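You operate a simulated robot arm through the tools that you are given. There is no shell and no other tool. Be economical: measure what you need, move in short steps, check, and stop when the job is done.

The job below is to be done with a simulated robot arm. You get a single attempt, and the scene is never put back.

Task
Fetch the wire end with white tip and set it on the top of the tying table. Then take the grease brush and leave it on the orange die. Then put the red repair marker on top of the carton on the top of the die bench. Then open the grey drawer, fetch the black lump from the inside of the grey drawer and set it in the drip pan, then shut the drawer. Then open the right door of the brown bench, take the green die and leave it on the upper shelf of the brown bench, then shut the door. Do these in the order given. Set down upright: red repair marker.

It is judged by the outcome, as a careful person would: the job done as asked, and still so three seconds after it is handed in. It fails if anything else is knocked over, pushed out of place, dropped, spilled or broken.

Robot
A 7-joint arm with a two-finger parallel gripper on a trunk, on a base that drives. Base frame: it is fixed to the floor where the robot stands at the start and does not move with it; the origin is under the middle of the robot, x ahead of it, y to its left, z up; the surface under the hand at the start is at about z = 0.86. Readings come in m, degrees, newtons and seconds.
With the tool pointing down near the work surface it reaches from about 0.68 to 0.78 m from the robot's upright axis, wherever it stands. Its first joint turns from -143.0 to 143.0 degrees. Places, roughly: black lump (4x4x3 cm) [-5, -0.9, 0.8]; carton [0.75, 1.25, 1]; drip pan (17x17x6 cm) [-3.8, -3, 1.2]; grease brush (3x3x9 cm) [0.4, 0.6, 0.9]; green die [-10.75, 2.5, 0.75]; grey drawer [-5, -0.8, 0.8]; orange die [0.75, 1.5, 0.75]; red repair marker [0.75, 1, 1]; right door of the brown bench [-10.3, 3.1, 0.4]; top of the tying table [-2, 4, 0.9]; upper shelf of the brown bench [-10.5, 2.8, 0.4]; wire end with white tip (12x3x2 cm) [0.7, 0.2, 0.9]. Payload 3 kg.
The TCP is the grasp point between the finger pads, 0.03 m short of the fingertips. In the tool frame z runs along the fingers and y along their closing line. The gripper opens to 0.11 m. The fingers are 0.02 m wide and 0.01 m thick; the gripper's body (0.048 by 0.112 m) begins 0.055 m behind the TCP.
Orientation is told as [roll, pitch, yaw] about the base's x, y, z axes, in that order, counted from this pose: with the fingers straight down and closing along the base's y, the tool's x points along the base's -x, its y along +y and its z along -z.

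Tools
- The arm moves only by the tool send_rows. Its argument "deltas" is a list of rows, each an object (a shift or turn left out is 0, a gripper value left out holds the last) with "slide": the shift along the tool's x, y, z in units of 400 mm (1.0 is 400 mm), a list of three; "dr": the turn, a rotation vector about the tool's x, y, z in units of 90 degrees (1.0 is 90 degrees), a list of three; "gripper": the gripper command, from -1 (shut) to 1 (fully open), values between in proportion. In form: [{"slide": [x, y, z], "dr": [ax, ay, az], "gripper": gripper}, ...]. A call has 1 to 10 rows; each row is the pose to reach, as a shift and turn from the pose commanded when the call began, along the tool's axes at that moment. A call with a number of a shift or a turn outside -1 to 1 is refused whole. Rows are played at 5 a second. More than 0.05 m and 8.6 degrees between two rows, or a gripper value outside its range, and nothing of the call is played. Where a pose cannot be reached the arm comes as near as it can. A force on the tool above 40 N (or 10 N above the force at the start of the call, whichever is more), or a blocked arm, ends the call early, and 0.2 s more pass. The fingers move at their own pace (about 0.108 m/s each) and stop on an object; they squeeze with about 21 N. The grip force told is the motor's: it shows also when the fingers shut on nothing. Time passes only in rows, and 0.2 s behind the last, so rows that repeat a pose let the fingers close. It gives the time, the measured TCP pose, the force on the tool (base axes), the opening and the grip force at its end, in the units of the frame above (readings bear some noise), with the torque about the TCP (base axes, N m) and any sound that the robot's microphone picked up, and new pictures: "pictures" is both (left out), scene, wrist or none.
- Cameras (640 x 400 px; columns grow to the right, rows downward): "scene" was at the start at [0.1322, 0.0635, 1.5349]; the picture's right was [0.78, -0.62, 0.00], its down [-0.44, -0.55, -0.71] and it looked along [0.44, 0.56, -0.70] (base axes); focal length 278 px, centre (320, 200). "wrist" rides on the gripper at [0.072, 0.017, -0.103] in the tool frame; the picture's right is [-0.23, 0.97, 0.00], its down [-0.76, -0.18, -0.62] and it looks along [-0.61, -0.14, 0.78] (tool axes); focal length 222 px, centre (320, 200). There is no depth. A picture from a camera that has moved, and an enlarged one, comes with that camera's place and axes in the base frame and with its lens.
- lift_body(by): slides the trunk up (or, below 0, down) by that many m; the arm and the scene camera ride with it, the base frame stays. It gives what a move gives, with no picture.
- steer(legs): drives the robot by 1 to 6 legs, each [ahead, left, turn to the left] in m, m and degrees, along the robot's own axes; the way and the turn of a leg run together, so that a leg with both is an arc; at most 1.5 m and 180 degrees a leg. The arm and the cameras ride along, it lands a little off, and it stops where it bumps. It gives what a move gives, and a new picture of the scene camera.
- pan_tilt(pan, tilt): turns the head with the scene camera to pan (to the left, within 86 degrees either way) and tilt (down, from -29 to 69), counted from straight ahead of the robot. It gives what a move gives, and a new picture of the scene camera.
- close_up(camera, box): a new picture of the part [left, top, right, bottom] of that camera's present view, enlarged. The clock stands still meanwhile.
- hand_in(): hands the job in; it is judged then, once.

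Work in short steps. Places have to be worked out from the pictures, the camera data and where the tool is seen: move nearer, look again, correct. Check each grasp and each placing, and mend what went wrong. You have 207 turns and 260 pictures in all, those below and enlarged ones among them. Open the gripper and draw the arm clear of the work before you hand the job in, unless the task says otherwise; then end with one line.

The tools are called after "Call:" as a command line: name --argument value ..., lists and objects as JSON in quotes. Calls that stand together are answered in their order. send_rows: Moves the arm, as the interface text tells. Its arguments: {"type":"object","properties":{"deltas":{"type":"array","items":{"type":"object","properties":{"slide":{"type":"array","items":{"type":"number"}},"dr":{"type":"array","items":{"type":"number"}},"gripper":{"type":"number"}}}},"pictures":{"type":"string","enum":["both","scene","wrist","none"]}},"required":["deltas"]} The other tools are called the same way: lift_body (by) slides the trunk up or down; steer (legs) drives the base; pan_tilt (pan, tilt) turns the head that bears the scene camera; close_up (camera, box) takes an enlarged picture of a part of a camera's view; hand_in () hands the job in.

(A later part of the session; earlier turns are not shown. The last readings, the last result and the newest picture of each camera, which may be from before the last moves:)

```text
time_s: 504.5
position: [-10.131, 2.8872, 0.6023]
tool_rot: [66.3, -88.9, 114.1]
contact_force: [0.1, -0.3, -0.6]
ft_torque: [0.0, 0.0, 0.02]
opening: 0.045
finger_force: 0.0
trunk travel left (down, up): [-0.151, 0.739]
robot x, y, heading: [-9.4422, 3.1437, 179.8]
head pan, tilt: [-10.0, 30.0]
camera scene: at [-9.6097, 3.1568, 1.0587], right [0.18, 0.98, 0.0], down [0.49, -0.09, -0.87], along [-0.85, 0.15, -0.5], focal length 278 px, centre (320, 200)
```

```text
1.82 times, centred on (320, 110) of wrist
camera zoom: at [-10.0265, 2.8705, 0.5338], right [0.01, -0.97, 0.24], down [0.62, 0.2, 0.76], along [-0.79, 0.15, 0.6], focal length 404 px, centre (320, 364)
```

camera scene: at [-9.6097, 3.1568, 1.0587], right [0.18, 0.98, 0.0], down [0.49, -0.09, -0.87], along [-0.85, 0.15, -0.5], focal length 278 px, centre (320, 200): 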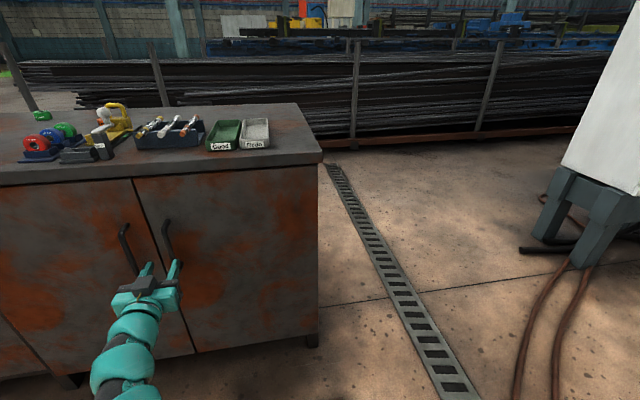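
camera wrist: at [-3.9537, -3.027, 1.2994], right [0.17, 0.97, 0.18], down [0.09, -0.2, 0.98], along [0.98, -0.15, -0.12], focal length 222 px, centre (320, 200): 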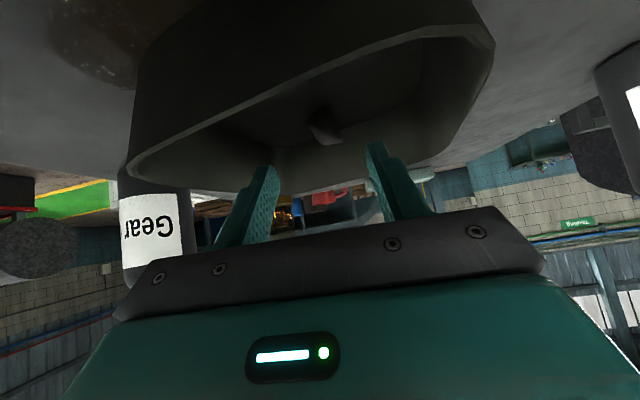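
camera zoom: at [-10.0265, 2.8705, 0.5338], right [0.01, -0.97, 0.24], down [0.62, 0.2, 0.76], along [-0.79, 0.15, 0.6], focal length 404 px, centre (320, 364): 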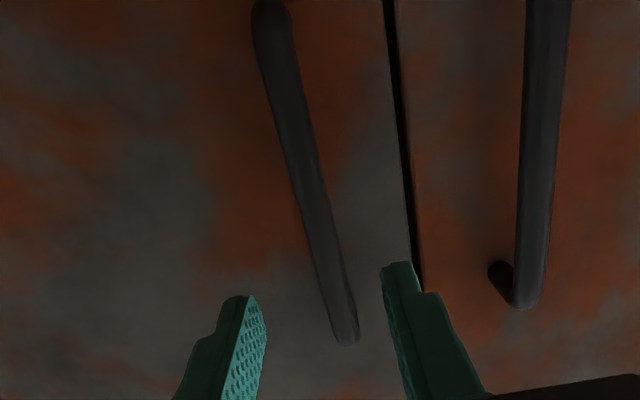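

Centred on the bar (y≈2.887). Advance 7.3 cm and close.

Call:
steer --legs '[[0.073, 0, 0]]'

Call:
send_rows --deltas '[{"gripper": -0.6}, {"gripper": -1}, {"gripper": -1}, {"gripper": -1}]' --pictures "wrist"

```text
time_s: 505.5
position: [-10.2036, 2.8865, 0.6035]
tool_rot: [66.4, -88.9, 114.1]
contact_force: [0.4, 0.3, -0.3]
ft_torque: [-0.01, -0.01, 0.01]
opening: 0.0451
finger_force: 0.0
trunk travel left (down, up): [-0.151, 0.739]
robot x, y, heading: [-9.5183, 3.1456, 179.5]
head pan, tilt: [-10.0, 30.0]
camera scene: at [-9.6819, 3.1571, 1.0587], right [0.18, 0.98, 0.0], down [0.49, -0.09, -0.87], along [-0.85, 0.15, -0.5], focal length 278 px, centre (320, 200)
```

scene: 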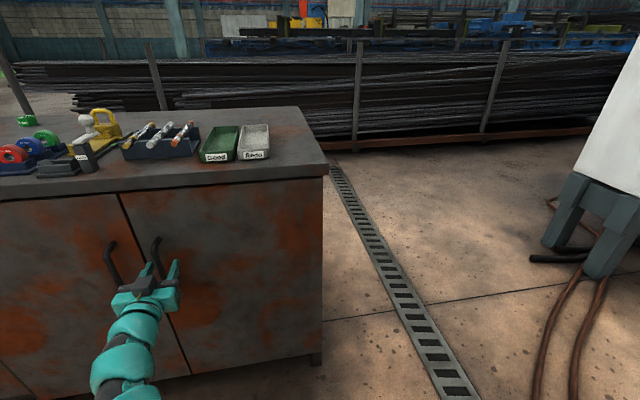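

```text
time_s: 506.5
position: [-10.2019, 2.8844, 0.6033]
tool_rot: [65.7, -89.0, 115.1]
contact_force: [0.7, -19.1, 2.2]
ft_torque: [0.91, -0.07, 0.15]
opening: 0.0137
finger_force: 45.2
trunk travel left (down, up): [-0.151, 0.739]
robot x, y, heading: [-9.5106, 3.1398, 179.7]
head pan, tilt: [-10.0, 30.0]
camera wrist: at [-10.0977, 2.8687, 0.5336], right [0.01, -0.97, 0.24], down [0.61, 0.2, 0.76], along [-0.79, 0.14, 0.6], focal length 222 px, centre (320, 200)
```

wrist: 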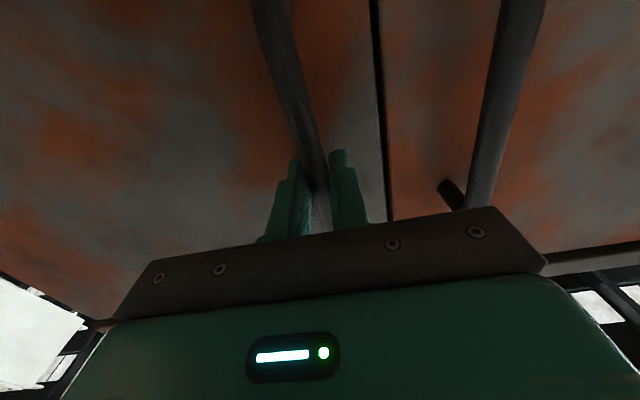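

Gripped. Pull the door open along its arc (hinge ≈(−10.27,3.25)) in three short legs.

Call:
steer --legs '[[-0.0626, -0.0142, 0], [-0.059, -0.025, 0], [-0.054, -0.035, 0]]'

```text
time_s: 508.1
position: [-10.0993, 2.9104, 0.6028]
tool_rot: [62.9, -88.9, 118.1]
contact_force: [1.5, -0.8, 1.2]
ft_torque: [0.95, 0.28, 0.02]
opening: 0.0137
finger_force: 45.1
trunk travel left (down, up): [-0.151, 0.739]
robot x, y, heading: [-9.4202, 3.1683, 180.2]
head pan, tilt: [-10.0, 30.0]
stopped in leg 2: the force on the tool passed its limit at 41 N (the readings are from after the stop); the commanded pose is now the measured one
camera scene: at [-9.5826, 3.1857, 1.0587], right [0.18, 0.98, 0.0], down [0.49, -0.09, -0.87], along [-0.85, 0.15, -0.5], focal length 278 px, centre (320, 200)
```

scene: 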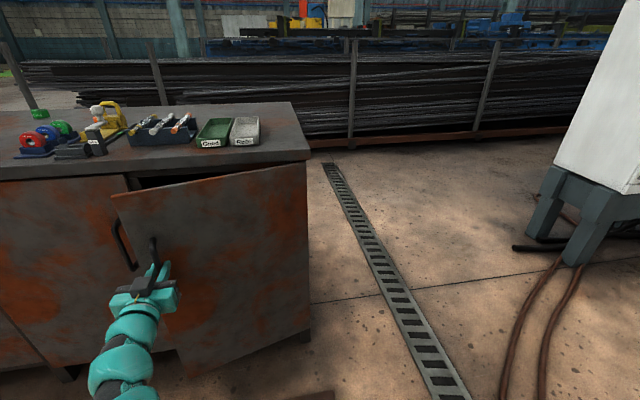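

Door is ~17° open; force is relaxed again. Continue with smaller legs.

Call:
steer --legs '[[-0.022, -0.012, 3], [-0.02, -0.02, 3], [-0.02, -0.03, 3]]'

```text
time_s: 508.9
position: [-10.0924, 2.9144, 0.6037]
tool_rot: [52.9, -89.3, 127.6]
contact_force: [0.0, 0.6, -1.1]
ft_torque: [0.7, 0.14, -0.07]
opening: 0.0136
finger_force: 45.2
trunk travel left (down, up): [-0.151, 0.739]
robot x, y, heading: [-9.4063, 3.1771, -178.9]
head pan, tilt: [-10.0, 30.0]
stopped in leg 1: the force on the tool passed its limit at 56 N (the readings are from after the stop); the commanded pose is now the measured one
camera scene: at [-9.5735, 3.1881, 1.0587], right [0.16, 0.99, 0.0], down [0.49, -0.08, -0.87], along [-0.86, 0.13, -0.5], focal length 278 px, centre (320, 200)
```

scene: 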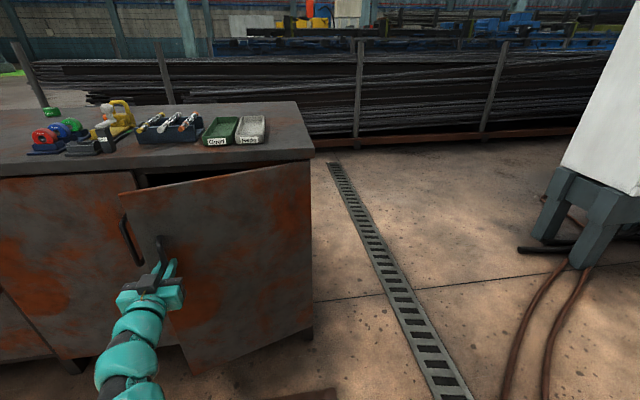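

The fingertips bind against the door. I release, back off, and will push the door open from behind its free edge.

Call:
send_rows --deltas '[{"gripper": -0.5}, {"gripper": -0.1}, {"gripper": -0.1}]' --pictures "none"

Call:
steer --legs '[[-0.13, 0, 0], [0, 0.08, -1.1]]'

Call:
send_rows --deltas '[{"gripper": -1}, {"gripper": -1}, {"gripper": -1}]' --pictures "wrist"

```text
time_s: 509.7
position: [-10.0915, 2.9138, 0.6029]
tool_rot: [59.1, -89.4, 121.6]
contact_force: [-0.3, -0.5, -1.4]
ft_torque: [0.03, 0.01, 0.02]
opening: 0.0493
finger_force: 0.1
trunk travel left (down, up): [-0.151, 0.739]
robot x, y, heading: [-9.403, 3.1781, -179.1]
head pan, tilt: [-10.0, 30.0]
```

```text
time_s: 511.6
position: [-9.9642, 2.8482, 0.6041]
tool_rot: [59.4, -89.1, 120.3]
contact_force: [0.8, 0.7, -0.5]
ft_torque: [0.01, -0.02, 0.03]
opening: 0.0494
finger_force: 0.0
trunk travel left (down, up): [-0.151, 0.739]
robot x, y, heading: [-9.2756, 3.0975, -180.0]
head pan, tilt: [-10.0, 30.0]
camera scene: at [-9.4413, 3.1134, 1.0587], right [0.17, 0.99, 0.0], down [0.49, -0.09, -0.87], along [-0.85, 0.15, -0.5], focal length 278 px, centre (320, 200)
```

scene: 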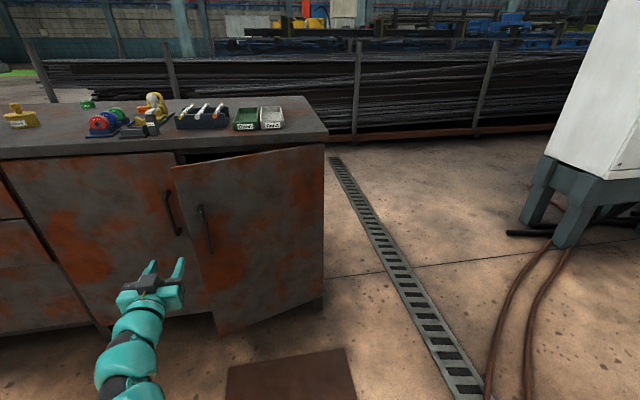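

```text
time_s: 512.4
position: [-9.9642, 2.8468, 0.6039]
tool_rot: [58.6, -89.2, 121.0]
contact_force: [0.6, -0.2, -0.2]
ft_torque: [-0.02, 0.0, 0.02]
opening: 0.0
finger_force: 20.9
trunk travel left (down, up): [-0.151, 0.739]
robot x, y, heading: [-9.27, 3.1005, -179.7]
head pan, tilt: [-10.0, 30.0]
camera wrist: at [-9.8604, 2.8305, 0.5337], right [-0.01, -0.97, 0.24], down [0.62, 0.18, 0.76], along [-0.79, 0.15, 0.6], focal length 222 px, centre (320, 200)
```

wrist: 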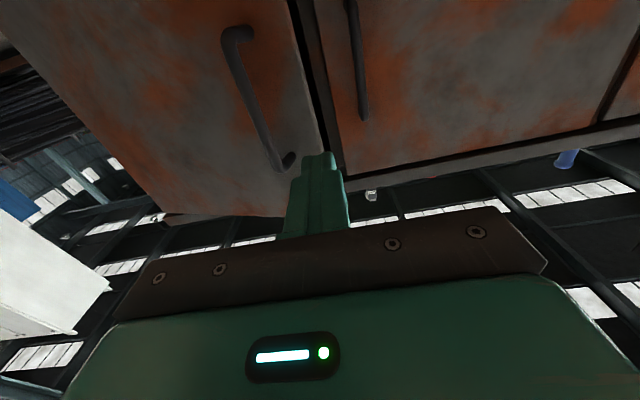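

Door edge is at ≈(−10.14,2.855). I go in at y≈2.82 so the shut fingers pass just left of it, to TCP x≈−10.15.

Call:
steer --legs '[[0.08, 0.03, 0], [0.104, 0, 0]]'

Call:
close_up --camera "wrist" --box '[160, 0, 480, 220]'

```text
time_s: 514.2
position: [-10.146, 2.8154, 0.6044]
tool_rot: [59.6, -89.1, 120.2]
contact_force: [-0.3, -0.7, 0.6]
ft_torque: [-0.01, 0.01, -0.02]
opening: 0.0
finger_force: 21.5
trunk travel left (down, up): [-0.151, 0.739]
robot x, y, heading: [-9.4543, 3.0676, -180.1]
head pan, tilt: [-10.0, 30.0]
camera scene: at [-9.6247, 3.0827, 1.0587], right [0.17, 0.99, 0.0], down [0.49, -0.09, -0.87], along [-0.85, 0.15, -0.5], focal length 278 px, centre (320, 200)
```

scene: 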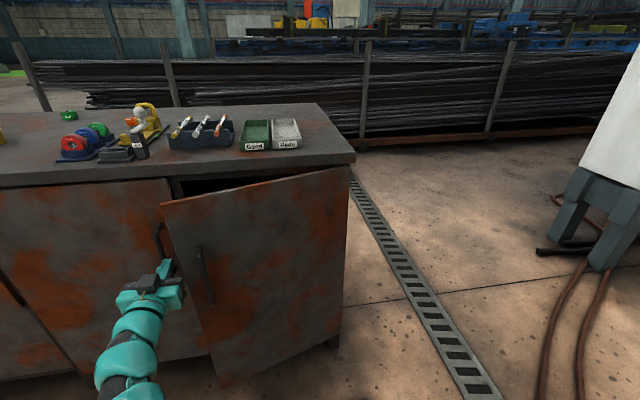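

```text
1.82 times, centred on (320, 110) of wrist
camera zoom: at [-10.0433, 2.7992, 0.5338], right [0.0, -0.97, 0.24], down [0.62, 0.18, 0.76], along [-0.79, 0.15, 0.6], focal length 404 px, centre (320, 364)
```

zoom: 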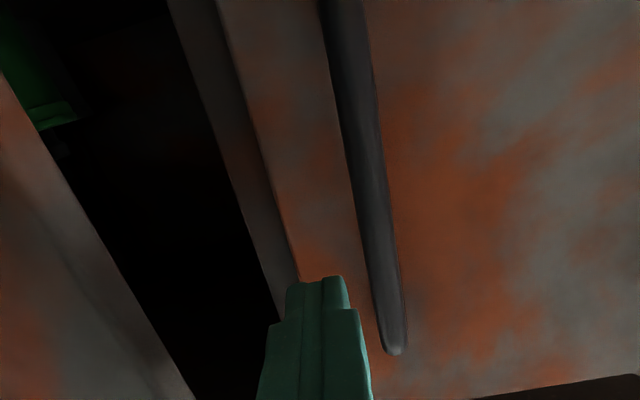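

The finger is inside of the door's edge line. Move right (+y) 0.12 m to push the door.

Call:
steer --legs '[[0, -0.12, 0]]'

```text
time_s: 515.2
position: [-10.1413, 2.8435, 0.6027]
tool_rot: [61.2, -88.9, 120.4]
contact_force: [1.5, -1.3, 0.3]
ft_torque: [0.01, 0.01, -0.02]
opening: 0.0001
finger_force: 21.2
trunk travel left (down, up): [-0.151, 0.739]
robot x, y, heading: [-9.4583, 3.1104, -179.5]
head pan, tilt: [-10.0, 30.0]
stopped in leg 1: the force on the tool passed its limit at 61 N (the readings are from after the stop); the commanded pose is now the measured one
camera scene: at [-9.6251, 3.1238, 1.0587], right [0.17, 0.99, 0.0], down [0.49, -0.08, -0.87], along [-0.85, 0.14, -0.5], focal length 278 px, centre (320, 200)
```

scene: 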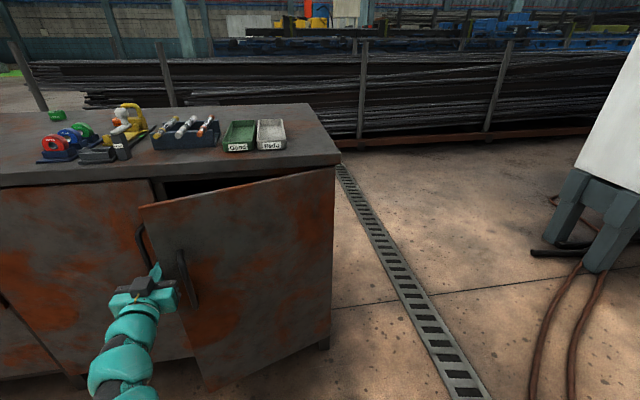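

Edge-on pushing jams. I back off and turn the hand ~50° about the vertical so the fingertips can hook behind the door's edge and pull it outward.

Call:
steer --legs '[[-0.16, 0.04, -0.4]]'

Call:
send_rows --deltas '[{"dr": [0.09, 0, 0]}, {"dr": [0.18, 0, 0]}, {"dr": [0.27, 0, 0]}, {"dr": [0.36, 0, 0]}, {"dr": [0.45, 0, 0]}, {"dr": [0.54, 0, 0]}]' --pictures "scene"

```text
time_s: 516.6
position: [-9.9801, 2.8077, 0.6027]
tool_rot: [62.3, -89.1, 119.0]
contact_force: [-0.3, 0.2, 0.0]
ft_torque: [-0.03, 0.02, 0.03]
opening: 0.0
finger_force: 21.7
trunk travel left (down, up): [-0.151, 0.739]
robot x, y, heading: [-9.2939, 3.0719, -180.1]
head pan, tilt: [-10.0, 30.0]
camera scene: at [-9.462, 3.0857, 1.0587], right [0.17, 0.99, 0.0], down [0.49, -0.09, -0.87], along [-0.85, 0.15, -0.5], focal length 278 px, centre (320, 200)
```

scene: 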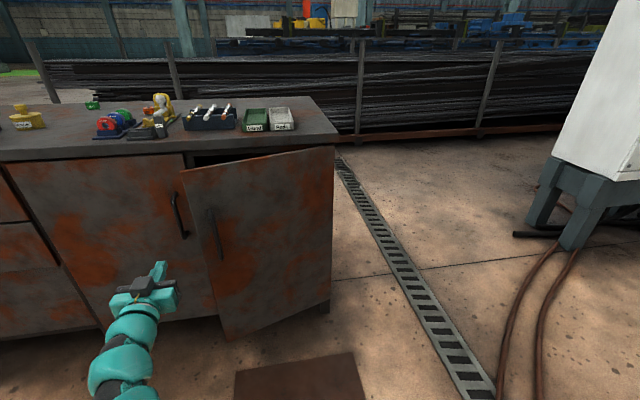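

```text
time_s: 518.0
position: [-9.9754, 2.8172, 0.608]
tool_rot: [26.2, -88.9, 116.6]
contact_force: [-0.9, 0.2, -0.7]
ft_torque: [0.01, -0.01, -0.01]
opening: 0.0
finger_force: 21.2
out of reach, approached as far as the arm can: row 5, 6
trunk travel left (down, up): [-0.151, 0.739]
robot x, y, heading: [-9.2916, 3.0698, -179.5]
head pan, tilt: [-10.0, 30.0]
camera scene: at [-9.4619, 3.0856, 1.0587], right [0.17, 0.99, 0.0], down [0.49, -0.09, -0.87], along [-0.85, 0.15, -0.5], focal length 278 px, centre (320, 200)
```

scene: 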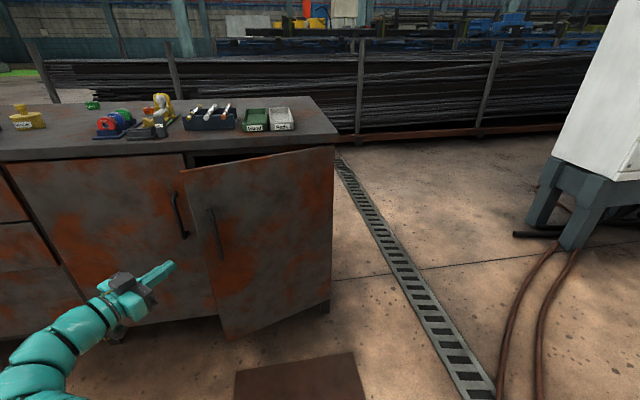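

The hand is turned ≈38°. Move to the start point and slip the fingertips behind the edge.

Call:
steer --legs '[[0.102, 0.05, -0.5], [0.095, -0.073, 0]]'

Call:
close_up --camera "wrist" --box '[0, 0, 640, 400]'

```text
time_s: 520.1
position: [-10.1732, 2.8476, 0.6063]
tool_rot: [24.7, -89.0, 117.6]
contact_force: [0.8, 0.1, 0.1]
ft_torque: [0.01, 0.01, -0.01]
opening: 0.0
finger_force: 21.1
trunk travel left (down, up): [-0.151, 0.739]
robot x, y, heading: [-9.4898, 3.0934, 180.0]
head pan, tilt: [-10.0, 30.0]
camera scene: at [-9.6574, 3.111, 1.0587], right [0.18, 0.98, 0.0], down [0.49, -0.09, -0.87], along [-0.85, 0.16, -0.5], focal length 278 px, centre (320, 200)
```

scene: 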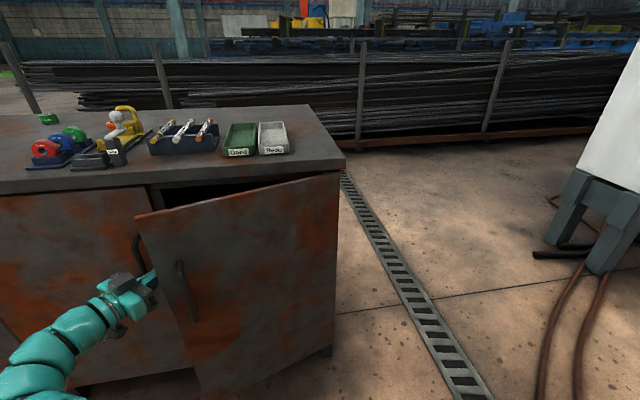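

```text
1.00 times, centred on (320, 200) of wrist (not enlarged: the box is as wide or as high as the picture)
camera zoom: at [-10.1006, 2.7709, 0.538], right [-0.6, -0.77, 0.23], down [0.6, -0.23, 0.77], along [-0.54, 0.6, 0.59], focal length 222 px, centre (320, 200)
```

zoom: 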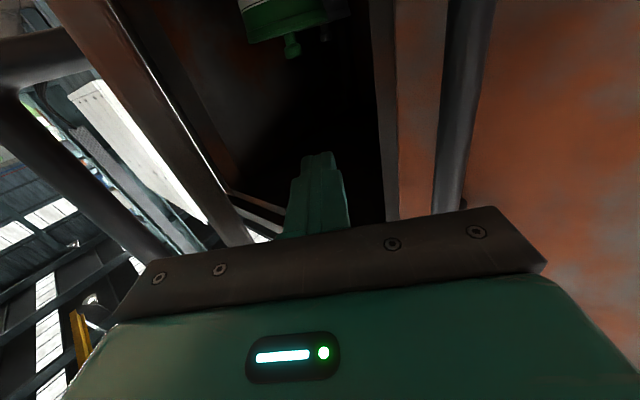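

Fingertips are behind the door. Pull outward (+x) with a bit of +y.

Call:
steer --legs '[[-0.08, -0.02, 0], [-0.06, -0.03, 0], [-0.05, -0.05, 0]]'

```text
time_s: 522.4
position: [-9.9843, 2.9486, 0.607]
tool_rot: [23.8, -89.0, 118.4]
contact_force: [-0.9, -0.5, -0.1]
ft_torque: [0.02, 0.03, -0.02]
opening: 0.0003
finger_force: 21.0
trunk travel left (down, up): [-0.151, 0.739]
robot x, y, heading: [-9.3029, 3.1941, 179.6]
head pan, tilt: [-10.0, 30.0]
camera scene: at [-9.4689, 3.2102, 1.0587], right [0.18, 0.98, 0.0], down [0.49, -0.09, -0.87], along [-0.85, 0.16, -0.5], focal length 278 px, centre (320, 200)
```

scene: 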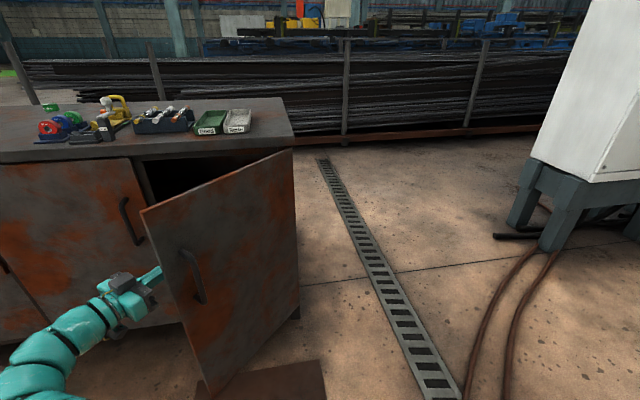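

~45° open. Now swing the hand to +y by turning the robot right while backing slightly, pushing on the door's inner face.

Call:
steer --legs '[[-0.07, -0.04, -6], [-0.07, 0, -9]]'

```text
time_s: 524.1
position: [-9.8846, 3.1568, 0.6058]
tool_rot: [23.9, -89.0, 103.2]
contact_force: [-0.1, -0.3, 0.1]
ft_torque: [-0.04, 0.01, 0.03]
opening: 0.0
finger_force: 21.1
trunk travel left (down, up): [-0.151, 0.739]
robot x, y, heading: [-9.1606, 3.215, 164.4]
head pan, tilt: [-10.0, 30.0]
camera scene: at [-9.3177, 3.276, 1.0587], right [0.43, 0.9, 0.0], down [0.45, -0.22, -0.87], along [-0.78, 0.37, -0.5], focal length 278 px, centre (320, 200)
```

scene: 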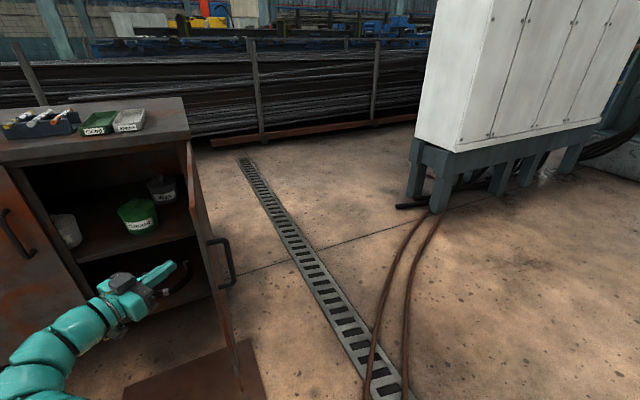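

The door is ~80° open and the shelf is visible. Push a little further.

Call:
steer --legs '[[0.03, 0, -11], [0.0, 0, -6]]'

Call:
close_up --camera "scene" --box '[0, 80, 300, 300]'

```text
time_s: 525.6
position: [-9.906, 3.3223, 0.6069]
tool_rot: [27.2, -88.8, 88.3]
contact_force: [2.5, -1.2, 1.0]
ft_torque: [0.02, 0.01, 0.0]
opening: 0.0
finger_force: 21.1
trunk travel left (down, up): [-0.151, 0.739]
robot x, y, heading: [-9.188, 3.2316, 151.1]
head pan, tilt: [-10.0, 30.0]
stopped in leg 2: the force on the tool passed its limit at 59 N (the readings are from after the stop); the commanded pose is now the measured one
camera scene: at [-9.3271, 3.3218, 1.0587], right [0.63, 0.78, 0.0], down [0.39, -0.31, -0.87], along [-0.67, 0.54, -0.5], focal length 278 px, centre (320, 200)
```

scene: 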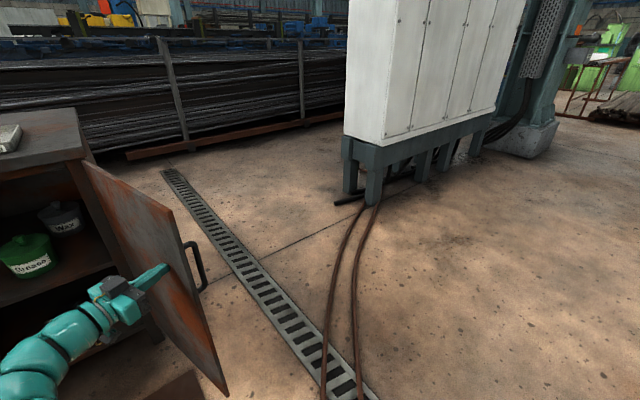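

```text
1.82 times, centred on (150, 190) of scene
camera zoom: at [-9.3271, 3.3218, 1.0587], right [0.63, 0.78, 0.0], down [0.39, -0.31, -0.87], along [-0.67, 0.54, -0.5], focal length 505 px, centre (629, 218)
```

zoom: 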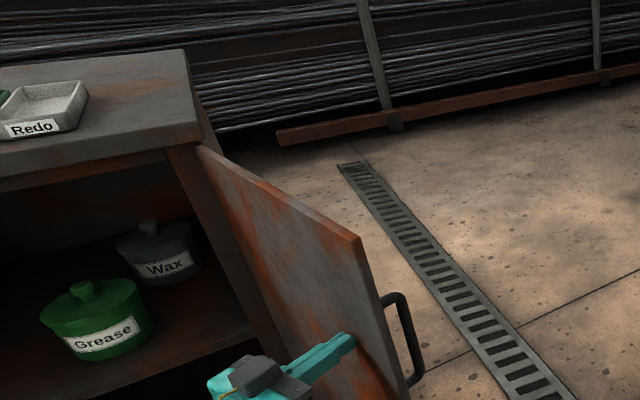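

The door is fully open (stop felt). Swing the hand back, retreat, and straighten it; then view the shelf from the front.

Call:
steer --legs '[[0, 0, 15], [-0.2, 0.15, 14]]'

Call:
send_rows --deltas '[{"dr": [-0.09, 0, 0]}, {"dr": [-0.18, 0, 0]}, {"dr": [-0.27, 0, 0]}, {"dr": [-0.36, 0, 0]}, {"dr": [-0.42, 0, 0]}]' --pictures "none"

Call:
pan_tilt --pan -10 --tilt 22

Call:
close_up --camera "scene" --box '[140, 140, 400, 330]'

```text
time_s: 528.4
position: [-9.6854, 2.8019, 0.6076]
tool_rot: [25.7, -88.9, 118.1]
contact_force: [1.2, -1.0, -0.3]
ft_torque: [0.01, -0.01, 0.01]
opening: 0.0
finger_force: 20.4
trunk travel left (down, up): [-0.151, 0.739]
robot x, y, heading: [-9.0057, 3.0642, 179.2]
head pan, tilt: [-10.0, 30.0]
camera scene: at [-9.1737, 3.0749, 1.0587], right [0.18, 0.98, 0.0], down [0.49, -0.09, -0.87], along [-0.85, 0.16, -0.5], focal length 278 px, centre (320, 200)
```

scene: 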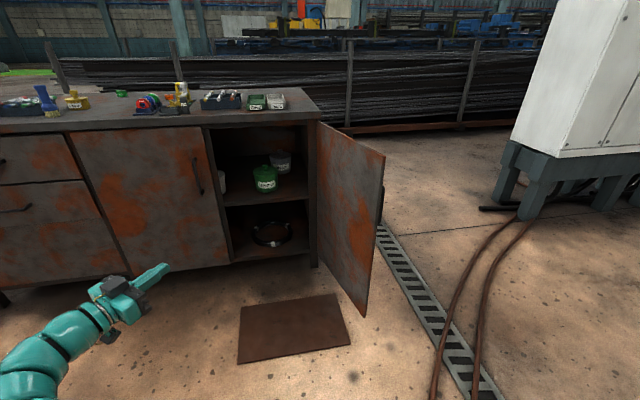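

```text
time_s: 529.5
position: [-9.6843, 2.8018, 0.6075]
tool_rot: [67.0, -88.9, 114.7]
contact_force: [0.2, -0.5, -0.1]
ft_torque: [-0.01, -0.02, 0.0]
opening: 0.0001
finger_force: 21.3
trunk travel left (down, up): [-0.151, 0.739]
robot x, y, heading: [-9.0038, 3.056, 179.7]
head pan, tilt: [-10.0, 30.0]
```

```text
time_s: 530.2
position: [-9.6846, 2.8023, 0.6071]
tool_rot: [64.0, -88.9, 117.6]
contact_force: [-0.4, 0.1, -0.6]
ft_torque: [0.0, 0.01, 0.0]
opening: 0.0
finger_force: 21.2
trunk travel left (down, up): [-0.151, 0.739]
robot x, y, heading: [-9.0093, 3.057, 179.7]
head pan, tilt: [-10.0, 22.0]
camera scene: at [-9.1759, 3.0753, 1.0715], right [0.18, 0.98, 0.0], down [0.37, -0.07, -0.93], along [-0.91, 0.17, -0.38], focal length 278 px, centre (320, 200)
```

scene: 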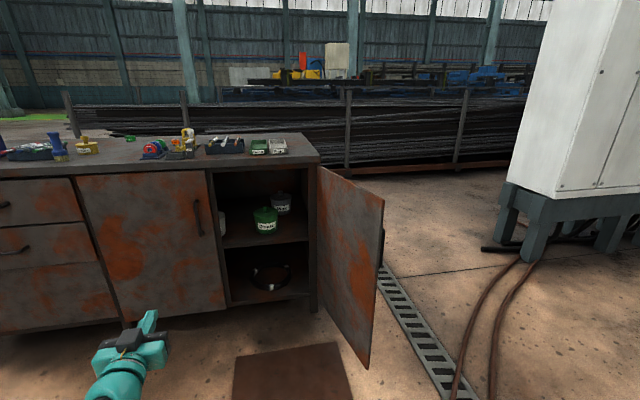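

```text
2.11 times, centred on (270, 235) of scene
camera zoom: at [-9.1759, 3.0753, 1.0715], right [0.18, 0.98, 0.0], down [0.37, -0.07, -0.93], along [-0.91, 0.17, -0.38], focal length 585 px, centre (425, 126)
```

zoom: 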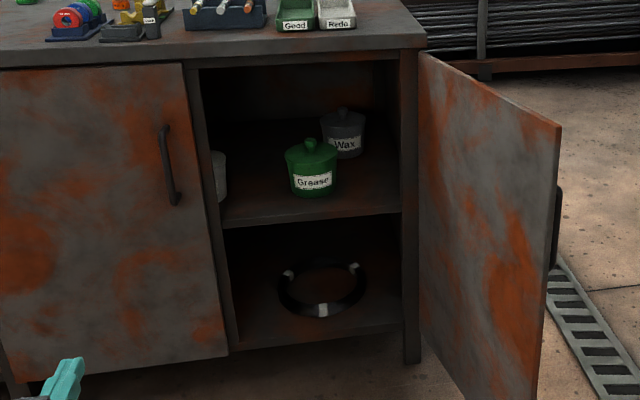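

Upper shelf front edge z≈0.43; Grease can at ≈(−10.40,3.04), Wax behind it; the free spot is front-left, ≈(−10.33,2.94). Now the die: raise, tilt the hand back to 45°, and go over the table at y≈2.42.

Call:
lift_body --by 0.4

Call:
send_rows --deltas '[{"dr": [0, 0.09, 0], "gripper": 0.3}, {"dr": [0, 0.18, 0], "gripper": 0.3}, {"dr": [0, 0.27, 0], "gripper": 0.3}, {"dr": [0, 0.36, 0], "gripper": 0.3}, {"dr": [0, 0.45, 0], "gripper": 0.3}, {"dr": [0, 0.5, 0], "gripper": 0.3}]' --pictures "none"

Call:
steer --legs '[[0, 0.39, 0], [0.6, 0, 0]]'

Call:
close_up --camera "wrist" --box '[0, 0, 640, 400]'

```text
time_s: 534.1
position: [-9.6846, 2.8019, 1.0073]
tool_rot: [63.6, -88.9, 118.0]
contact_force: [0.4, 0.5, -0.1]
ft_torque: [-0.03, 0.01, 0.01]
opening: 0.0
finger_force: 20.5
trunk travel left (down, up): [-0.551, 0.339]
robot x, y, heading: [-9.005, 3.0537, 179.3]
head pan, tilt: [-10.0, 22.0]
```

```text
time_s: 535.5
position: [-9.6848, 2.8026, 1.0063]
tool_rot: [1.4, -44.3, -179.3]
contact_force: [0.7, -0.1, -0.4]
ft_torque: [0.02, 0.01, 0.03]
opening: 0.0716
finger_force: 0.1
trunk travel left (down, up): [-0.551, 0.339]
robot x, y, heading: [-9.0069, 3.0569, 179.7]
head pan, tilt: [-10.0, 22.0]
```

```text
time_s: 540.9
position: [-10.2924, 2.415, 1.0066]
tool_rot: [1.4, -44.6, -179.1]
contact_force: [-0.3, 0.2, -0.1]
ft_torque: [0.01, -0.01, 0.02]
opening: 0.0714
finger_force: 0.0
trunk travel left (down, up): [-0.551, 0.339]
robot x, y, heading: [-9.6127, 2.6738, 179.6]
head pan, tilt: [-10.0, 22.0]
camera scene: at [-9.7845, 2.6909, 1.4714], right [0.18, 0.98, 0.0], down [0.37, -0.07, -0.93], along [-0.91, 0.17, -0.38], focal length 278 px, centre (320, 200)
```

scene: 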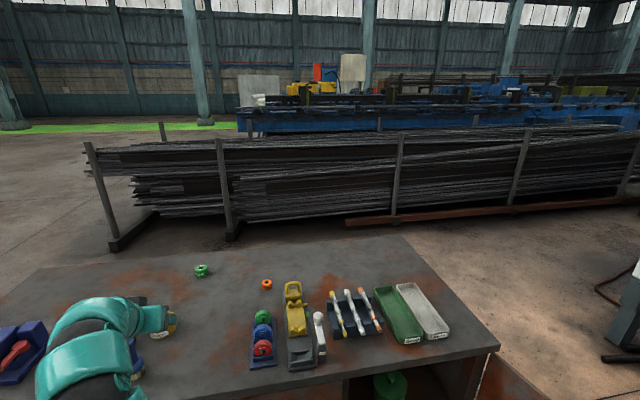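

```text
1.00 times, centred on (320, 200) of wrist (not enlarged: the box is as wide or as high as the picture)
camera zoom: at [-10.1673, 2.4036, 1.0321], right [-0.13, -0.98, 0.18], down [-0.11, 0.19, 0.98], along [-0.98, 0.11, -0.13], focal length 222 px, centre (320, 200)
```

zoom: 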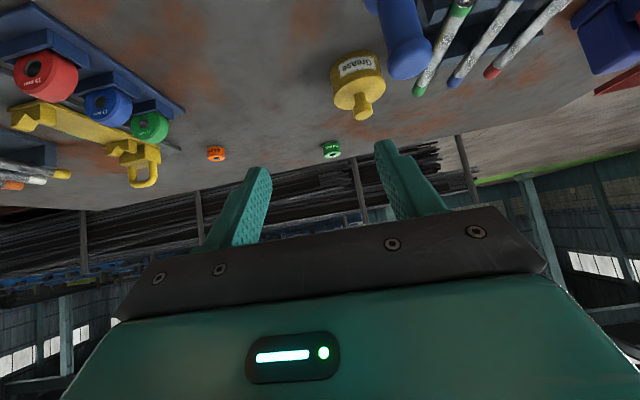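

The green die is at ≈(−10.72,2.412,0.835). To keep the base off the bench I extend the arm forward 9 cm first.

Call:
send_rows --deltas '[{"slide": [-0.08, 0, 0.078]}, {"slide": [-0.16, 0, 0.157]}]' --pictures "none"

Call:
lift_body --by -0.08

```text
time_s: 541.5
position: [-10.3808, 2.4126, 1.0057]
tool_rot: [1.5, -44.5, -179.2]
contact_force: [0.4, 0.0, 0.1]
ft_torque: [0.02, -0.02, 0.01]
opening: 0.0718
finger_force: 0.0
trunk travel left (down, up): [-0.551, 0.339]
robot x, y, heading: [-9.6155, 2.6706, 179.7]
head pan, tilt: [-10.0, 22.0]
```

```text
time_s: 542.7
position: [-10.3825, 2.4141, 0.9265]
tool_rot: [1.4, -44.4, -179.2]
contact_force: [-0.3, 0.4, 0.5]
ft_torque: [0.01, 0.0, -0.02]
opening: 0.0715
finger_force: 0.0
trunk travel left (down, up): [-0.471, 0.419]
robot x, y, heading: [-9.6171, 2.6723, 179.6]
head pan, tilt: [-10.0, 22.0]
```

Raise 5 cm again to pass over the grease jar (top ≈0.88), then drive ahead 0.30 m.

Call:
lift_body --by 0.05

Call:
steer --legs '[[0.3, 0, 0]]'

Call:
close_up --camera "wrist" --box '[160, 0, 480, 220]'

```text
time_s: 543.6
position: [-10.3805, 2.4134, 0.9767]
tool_rot: [1.5, -44.5, -179.1]
contact_force: [-0.2, 0.3, 1.0]
ft_torque: [-0.01, 0.01, -0.02]
opening: 0.0716
finger_force: 0.1
trunk travel left (down, up): [-0.521, 0.369]
robot x, y, heading: [-9.6145, 2.6713, 179.4]
head pan, tilt: [-10.0, 22.0]
```

```text
time_s: 545.7
position: [-10.6865, 2.4214, 0.977]
tool_rot: [1.4, -44.6, -179.5]
contact_force: [0.6, -0.4, -0.8]
ft_torque: [0.0, -0.02, -0.03]
opening: 0.0716
finger_force: 0.2
trunk travel left (down, up): [-0.521, 0.369]
robot x, y, heading: [-9.9181, 2.6774, 179.3]
head pan, tilt: [-10.0, 22.0]
camera scene: at [-10.0886, 2.6949, 1.4414], right [0.19, 0.98, 0.0], down [0.37, -0.07, -0.93], along [-0.91, 0.17, -0.38], focal length 278 px, centre (320, 200)
```

scene: 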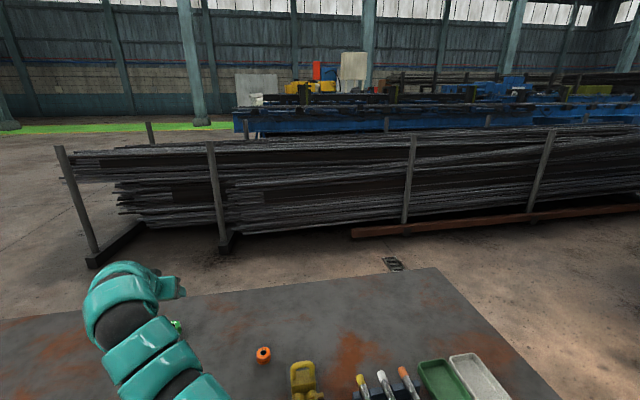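

```text
1.82 times, centred on (320, 110) of wrist
camera zoom: at [-10.5623, 2.4091, 1.0016], right [-0.14, -0.97, 0.18], down [-0.11, 0.19, 0.98], along [-0.98, 0.11, -0.14], focal length 404 px, centre (320, 364)
```

zoom: 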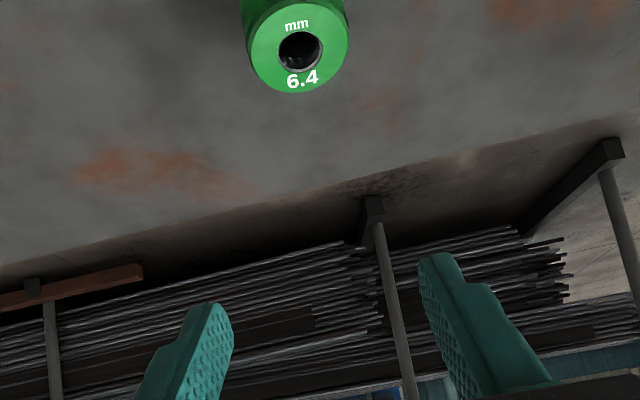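

Die top centre (−10.71,2.411), 4.1 cm wide. Shift 1.3 cm ahead, 1 cm left, and lower 0.10 m.

Call:
steer --legs '[[0.013, 0.0105, 0]]'

Call:
lift_body --by -0.1

Call:
close_up --camera "wrist" --box '[160, 0, 480, 220]'

```text
time_s: 546.5
position: [-10.7002, 2.4092, 0.9755]
tool_rot: [1.3, -44.5, -179.5]
contact_force: [-0.4, -0.5, -0.5]
ft_torque: [-0.01, 0.02, 0.0]
opening: 0.0715
finger_force: 0.0
trunk travel left (down, up): [-0.521, 0.369]
robot x, y, heading: [-9.931, 2.6682, 179.1]
head pan, tilt: [-10.0, 22.0]
camera scene: at [-10.1021, 2.6838, 1.4414], right [0.19, 0.98, 0.0], down [0.37, -0.07, -0.93], along [-0.91, 0.17, -0.38], focal length 278 px, centre (320, 200)
```

scene: 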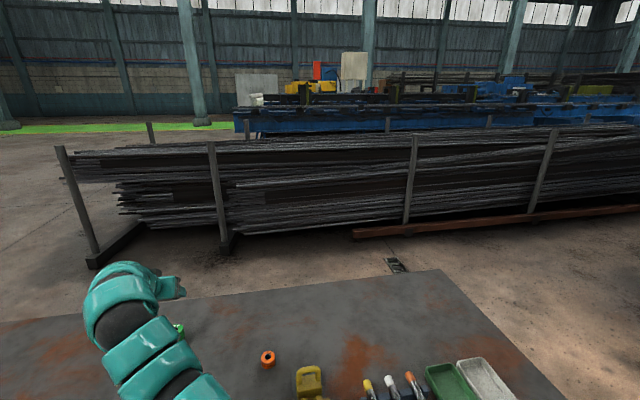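

```text
time_s: 547.8
position: [-10.6851, 2.4105, 0.903]
tool_rot: [2.0, -46.1, -180.0]
contact_force: [0.1, 0.1, 0.2]
ft_torque: [-0.03, 0.0, 0.01]
opening: 0.0715
finger_force: 0.1
trunk travel left (down, up): [-0.421, 0.469]
robot x, y, heading: [-9.9326, 2.6663, 179.3]
head pan, tilt: [-10.0, 22.0]
```

```text
1.82 times, centred on (320, 110) of wrist
camera zoom: at [-10.5599, 2.3986, 0.9247], right [-0.13, -0.97, 0.19], down [-0.09, 0.2, 0.98], along [-0.99, 0.11, -0.11], focal length 404 px, centre (320, 364)
```

zoom: 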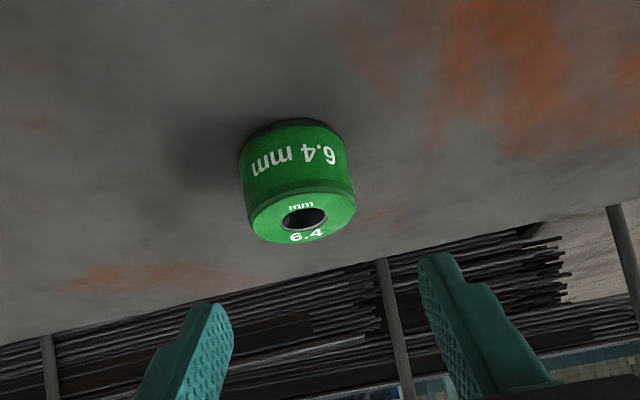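

The tool lagged the trunk by 3 cm: the forearm is touching something (bench edge). I raise right away and look.

Call:
lift_body --by 0.12

Call:
pan_tilt --pan 20 --tilt 50

```text
time_s: 549.3
position: [-10.6998, 2.4117, 0.9972]
tool_rot: [1.3, -44.5, -179.5]
contact_force: [-0.7, 0.6, 0.0]
ft_torque: [0.0, 0.02, 0.0]
opening: 0.0714
finger_force: 0.1
trunk travel left (down, up): [-0.541, 0.349]
robot x, y, heading: [-9.9342, 2.6657, 179.0]
head pan, tilt: [-10.0, 22.0]
```

```text
time_s: 550.2
position: [-10.6996, 2.4117, 0.997]
tool_rot: [1.4, -44.5, -179.5]
contact_force: [-0.2, 0.9, 0.2]
ft_torque: [-0.01, -0.01, 0.02]
opening: 0.0716
finger_force: 0.1
trunk travel left (down, up): [-0.541, 0.349]
robot x, y, heading: [-9.9301, 2.6634, 179.4]
head pan, tilt: [20.0, 50.0]
camera scene: at [-10.0827, 2.6418, 1.4192], right [-0.33, 0.94, 0.0], down [0.72, 0.25, -0.64], along [-0.61, -0.21, -0.77], focal length 278 px, centre (320, 200)
```

scene: 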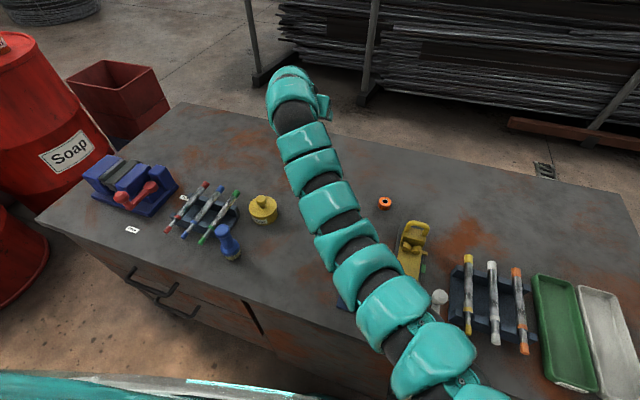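

The forearm lies over the spool stand and clamp. I raise the trunk 0.26 m and reach down with the arm instead, so the forearm slopes from above.

Call:
lift_body --by 0.26

Call:
send_rows --deltas '[{"slide": [0.08, 0, 0.082]}, {"slide": [0.16, 0, 0.163]}, {"slide": [0.24, 0, 0.244]}, {"slide": [0.32, 0, 0.326]}, {"slide": [0.4, 0, 0.407]}, {"slide": [0.43, 0, 0.44]}]' --pictures "scene"

```text
time_s: 552.9
position: [-10.7003, 2.4114, 1.2569]
tool_rot: [1.3, -44.6, -179.5]
contact_force: [-0.6, -0.5, 0.8]
ft_torque: [0.0, 0.0, -0.02]
opening: 0.0714
finger_force: 0.2
trunk travel left (down, up): [-0.801, 0.089]
robot x, y, heading: [-9.9314, 2.664, 179.4]
head pan, tilt: [20.0, 50.0]
```

```text
time_s: 554.3
position: [-10.7009, 2.4064, 1.0113]
tool_rot: [1.4, -44.5, -179.7]
contact_force: [-0.4, -0.5, 0.2]
ft_torque: [-0.02, -0.04, 0.02]
opening: 0.0716
finger_force: 0.1
trunk travel left (down, up): [-0.801, 0.089]
robot x, y, heading: [-9.935, 2.6667, 179.2]
head pan, tilt: [20.0, 50.0]
camera scene: at [-10.0827, 2.6417, 1.6792], right [-0.33, 0.94, 0.0], down [0.72, 0.25, -0.64], along [-0.61, -0.21, -0.77], focal length 278 px, centre (320, 200)
```

scene: 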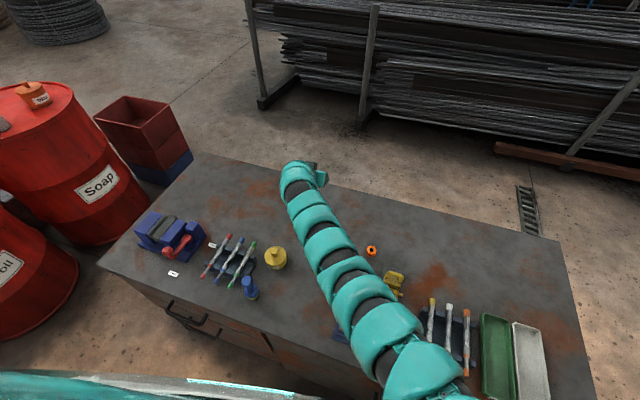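

Full reach, forearm well above. Continue down with the arm 0.11 m and look.

Call:
send_rows --deltas '[{"slide": [0.07, 0, 0.071]}, {"slide": [0.14, 0, 0.142]}, {"slide": [0.19, 0, 0.194]}]' --pictures "none"

Call:
close_up --camera "wrist" --box '[160, 0, 480, 220]'

```text
time_s: 555.1
position: [-10.6818, 2.4154, 0.9224]
tool_rot: [1.4, -44.4, -179.6]
contact_force: [-0.3, 0.2, 0.7]
ft_torque: [-0.02, 0.02, -0.01]
opening: 0.0715
finger_force: 0.0
out of reach, approached as far as the arm can: row 2, 3
trunk travel left (down, up): [-0.801, 0.089]
robot x, y, heading: [-9.9306, 2.669, 179.2]
head pan, tilt: [20.0, 50.0]
```

```text
1.82 times, centred on (320, 110) of wrist
camera zoom: at [-10.5576, 2.4026, 0.9479], right [-0.14, -0.97, 0.18], down [-0.11, 0.19, 0.97], along [-0.98, 0.11, -0.14], focal length 404 px, centre (320, 364)
```

zoom: 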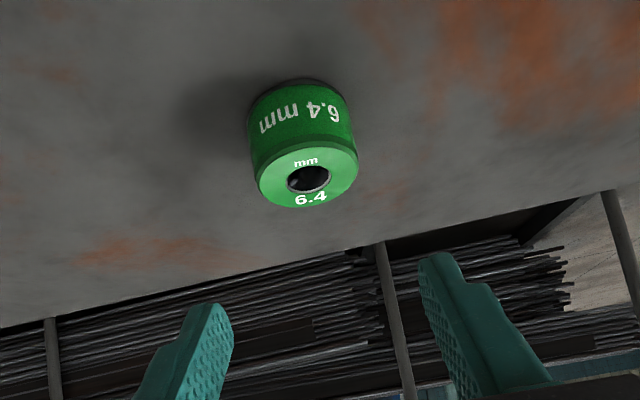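

Use base and trunk for the rest: 1.8 cm ahead, then lower 5 cm.

Call:
steer --legs '[[0.018, 0.004, 0]]'

Call:
lift_body --by -0.05

Call:
close_up --camera "wrist" --box '[160, 0, 480, 220]'

```text
time_s: 555.9
position: [-10.7019, 2.4108, 0.9227]
tool_rot: [1.4, -44.4, -179.5]
contact_force: [0.3, 0.3, -0.5]
ft_torque: [0.01, -0.05, -0.02]
opening: 0.0715
finger_force: 0.1
trunk travel left (down, up): [-0.801, 0.089]
robot x, y, heading: [-9.9475, 2.6637, 179.2]
head pan, tilt: [20.0, 50.0]
camera scene: at [-10.1025, 2.6375, 1.679], right [-0.33, 0.94, 0.0], down [0.72, 0.25, -0.64], along [-0.61, -0.21, -0.77], focal length 278 px, centre (320, 200)
```

scene: 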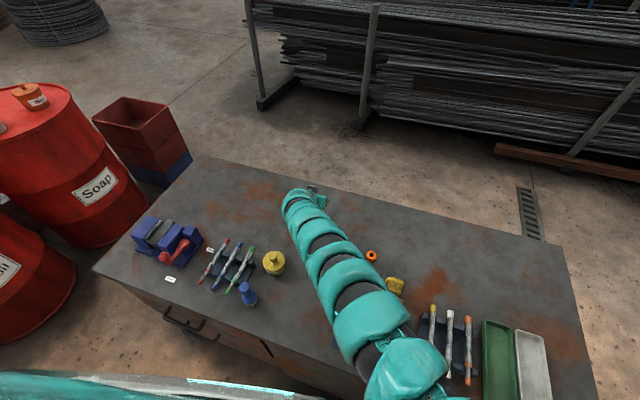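

```text
time_s: 556.8
position: [-10.7007, 2.4102, 0.8736]
tool_rot: [1.5, -44.4, -179.5]
contact_force: [0.1, 0.1, 0.2]
ft_torque: [-0.01, 0.01, -0.02]
opening: 0.0714
finger_force: 0.2
trunk travel left (down, up): [-0.751, 0.139]
robot x, y, heading: [-9.9468, 2.6633, 179.2]
head pan, tilt: [20.0, 50.0]
```

```text
1.82 times, centred on (320, 110) of wrist
camera zoom: at [-10.5762, 2.399, 0.8984], right [-0.14, -0.97, 0.18], down [-0.11, 0.19, 0.97], along [-0.98, 0.11, -0.14], focal length 404 px, centre (320, 364)
```

zoom: 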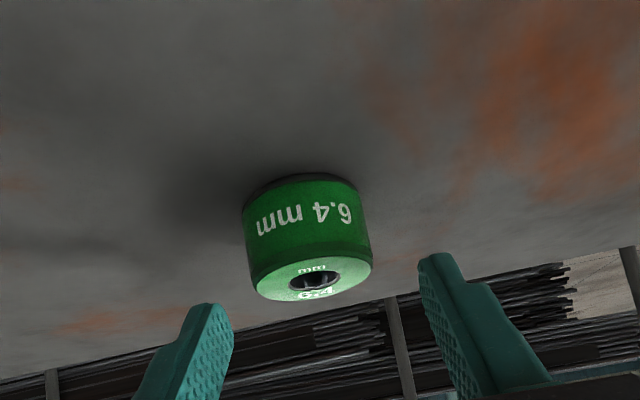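

Aligned. Lower 2.2 cm more and close.

Call:
lift_body --by -0.021

Call:
send_rows --deltas '[{"gripper": 0.0}, {"gripper": -1}, {"gripper": -1}, {"gripper": -1}]' --pictures "wrist"

```text
time_s: 557.5
position: [-10.6998, 2.4112, 0.8525]
tool_rot: [1.3, -44.5, -179.4]
contact_force: [-0.7, 0.1, 0.5]
ft_torque: [0.0, -0.01, 0.04]
opening: 0.0715
finger_force: 0.1
trunk travel left (down, up): [-0.73, 0.16]
robot x, y, heading: [-9.9537, 2.6621, 179.3]
head pan, tilt: [20.0, 50.0]
```

```text
time_s: 558.5
position: [-10.7014, 2.4109, 0.8526]
tool_rot: [1.4, -44.5, -179.5]
contact_force: [-0.1, -0.3, 0.2]
ft_torque: [0.08, -0.02, 0.02]
opening: 0.0419
finger_force: 21.4
trunk travel left (down, up): [-0.73, 0.16]
robot x, y, heading: [-9.9514, 2.6633, 179.3]
head pan, tilt: [20.0, 50.0]
camera wrist: at [-10.5761, 2.3991, 0.8775], right [-0.14, -0.97, 0.18], down [-0.11, 0.19, 0.97], along [-0.98, 0.11, -0.14], focal length 222 px, centre (320, 200)
```

wrist: 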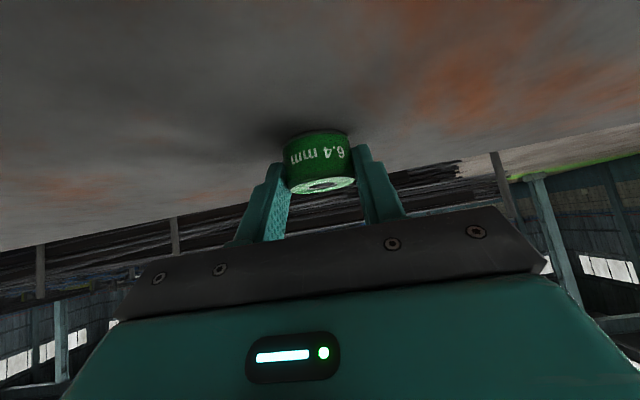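

Held (41.9 mm). Lift, back away, shift right and turn to heading 170° before the open compartment.

Call:
lift_body --by 0.15

Call:
steer --legs '[[-0.6, 0, 0], [0, -0.368, 0], [0, 0, -9.3]]'

Call:
lift_body --by -0.4

Call:
pan_tilt --pan 5 --tilt 35

```text
time_s: 560.2
position: [-10.7013, 2.4112, 1.0011]
tool_rot: [1.3, -44.4, -179.5]
contact_force: [0.2, -0.6, -2.3]
ft_torque: [-0.01, -0.03, -0.04]
opening: 0.0423
finger_force: 20.6
trunk travel left (down, up): [-0.88, 0.01]
robot x, y, heading: [-9.9499, 2.6608, 179.2]
head pan, tilt: [20.0, 50.0]
```

```text
time_s: 566.3
position: [-10.1162, 2.8919, 1.0017]
tool_rot: [1.4, -44.5, 171.5]
contact_force: [-0.4, 0.2, -2.6]
ft_torque: [-0.05, -0.06, 0.0]
opening: 0.0419
finger_force: 21.2
trunk travel left (down, up): [-0.88, 0.01]
robot x, y, heading: [-9.3353, 3.0227, 170.5]
head pan, tilt: [20.0, 50.0]
camera scene: at [-9.488, 3.0227, 1.7581], right [-0.18, 0.98, 0.0], down [0.75, 0.14, -0.64], along [-0.63, -0.11, -0.77], focal length 278 px, centre (320, 200)
```

scene: 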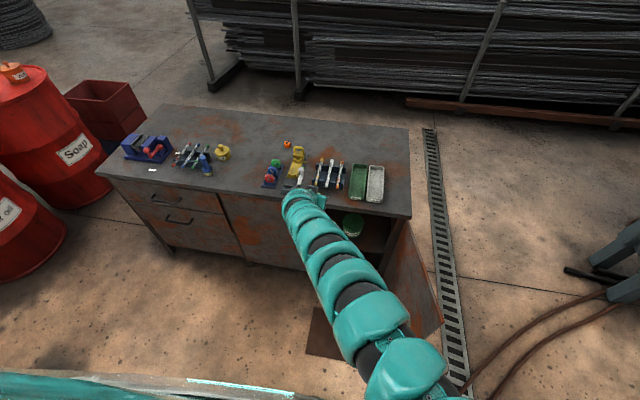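

```text
time_s: 570.1
position: [-10.1165, 2.8921, 0.6033]
tool_rot: [1.5, -44.4, 171.4]
contact_force: [0.5, -0.1, -3.0]
ft_torque: [0.0, -0.02, 0.03]
opening: 0.0419
finger_force: 21.0
trunk travel left (down, up): [-0.48, 0.41]
robot x, y, heading: [-9.3344, 3.0231, 170.3]
head pan, tilt: [20.0, 50.0]
```

```text
time_s: 570.9
position: [-10.1156, 2.8924, 0.6026]
tool_rot: [1.4, -44.3, 171.4]
contact_force: [-0.2, -0.6, -4.1]
ft_torque: [0.01, -0.05, 0.01]
opening: 0.0421
finger_force: 21.0
trunk travel left (down, up): [-0.48, 0.41]
robot x, y, heading: [-9.3335, 3.0252, 170.0]
head pan, tilt: [5.0, 35.0]
camera scene: at [-9.4999, 3.0432, 1.3798], right [0.08, 1.0, 0.0], down [0.57, -0.05, -0.82], along [-0.82, 0.07, -0.57], focal length 278 px, centre (320, 200)
```

scene: 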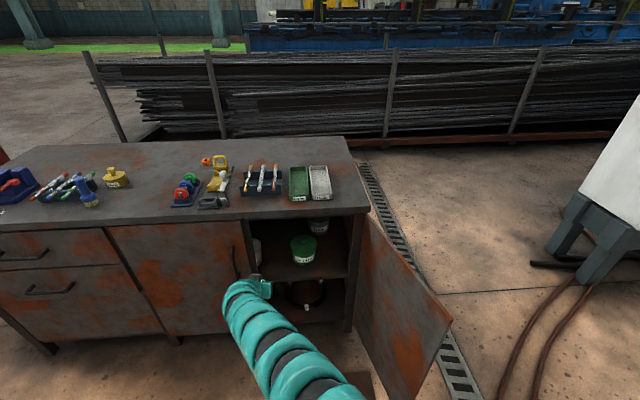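

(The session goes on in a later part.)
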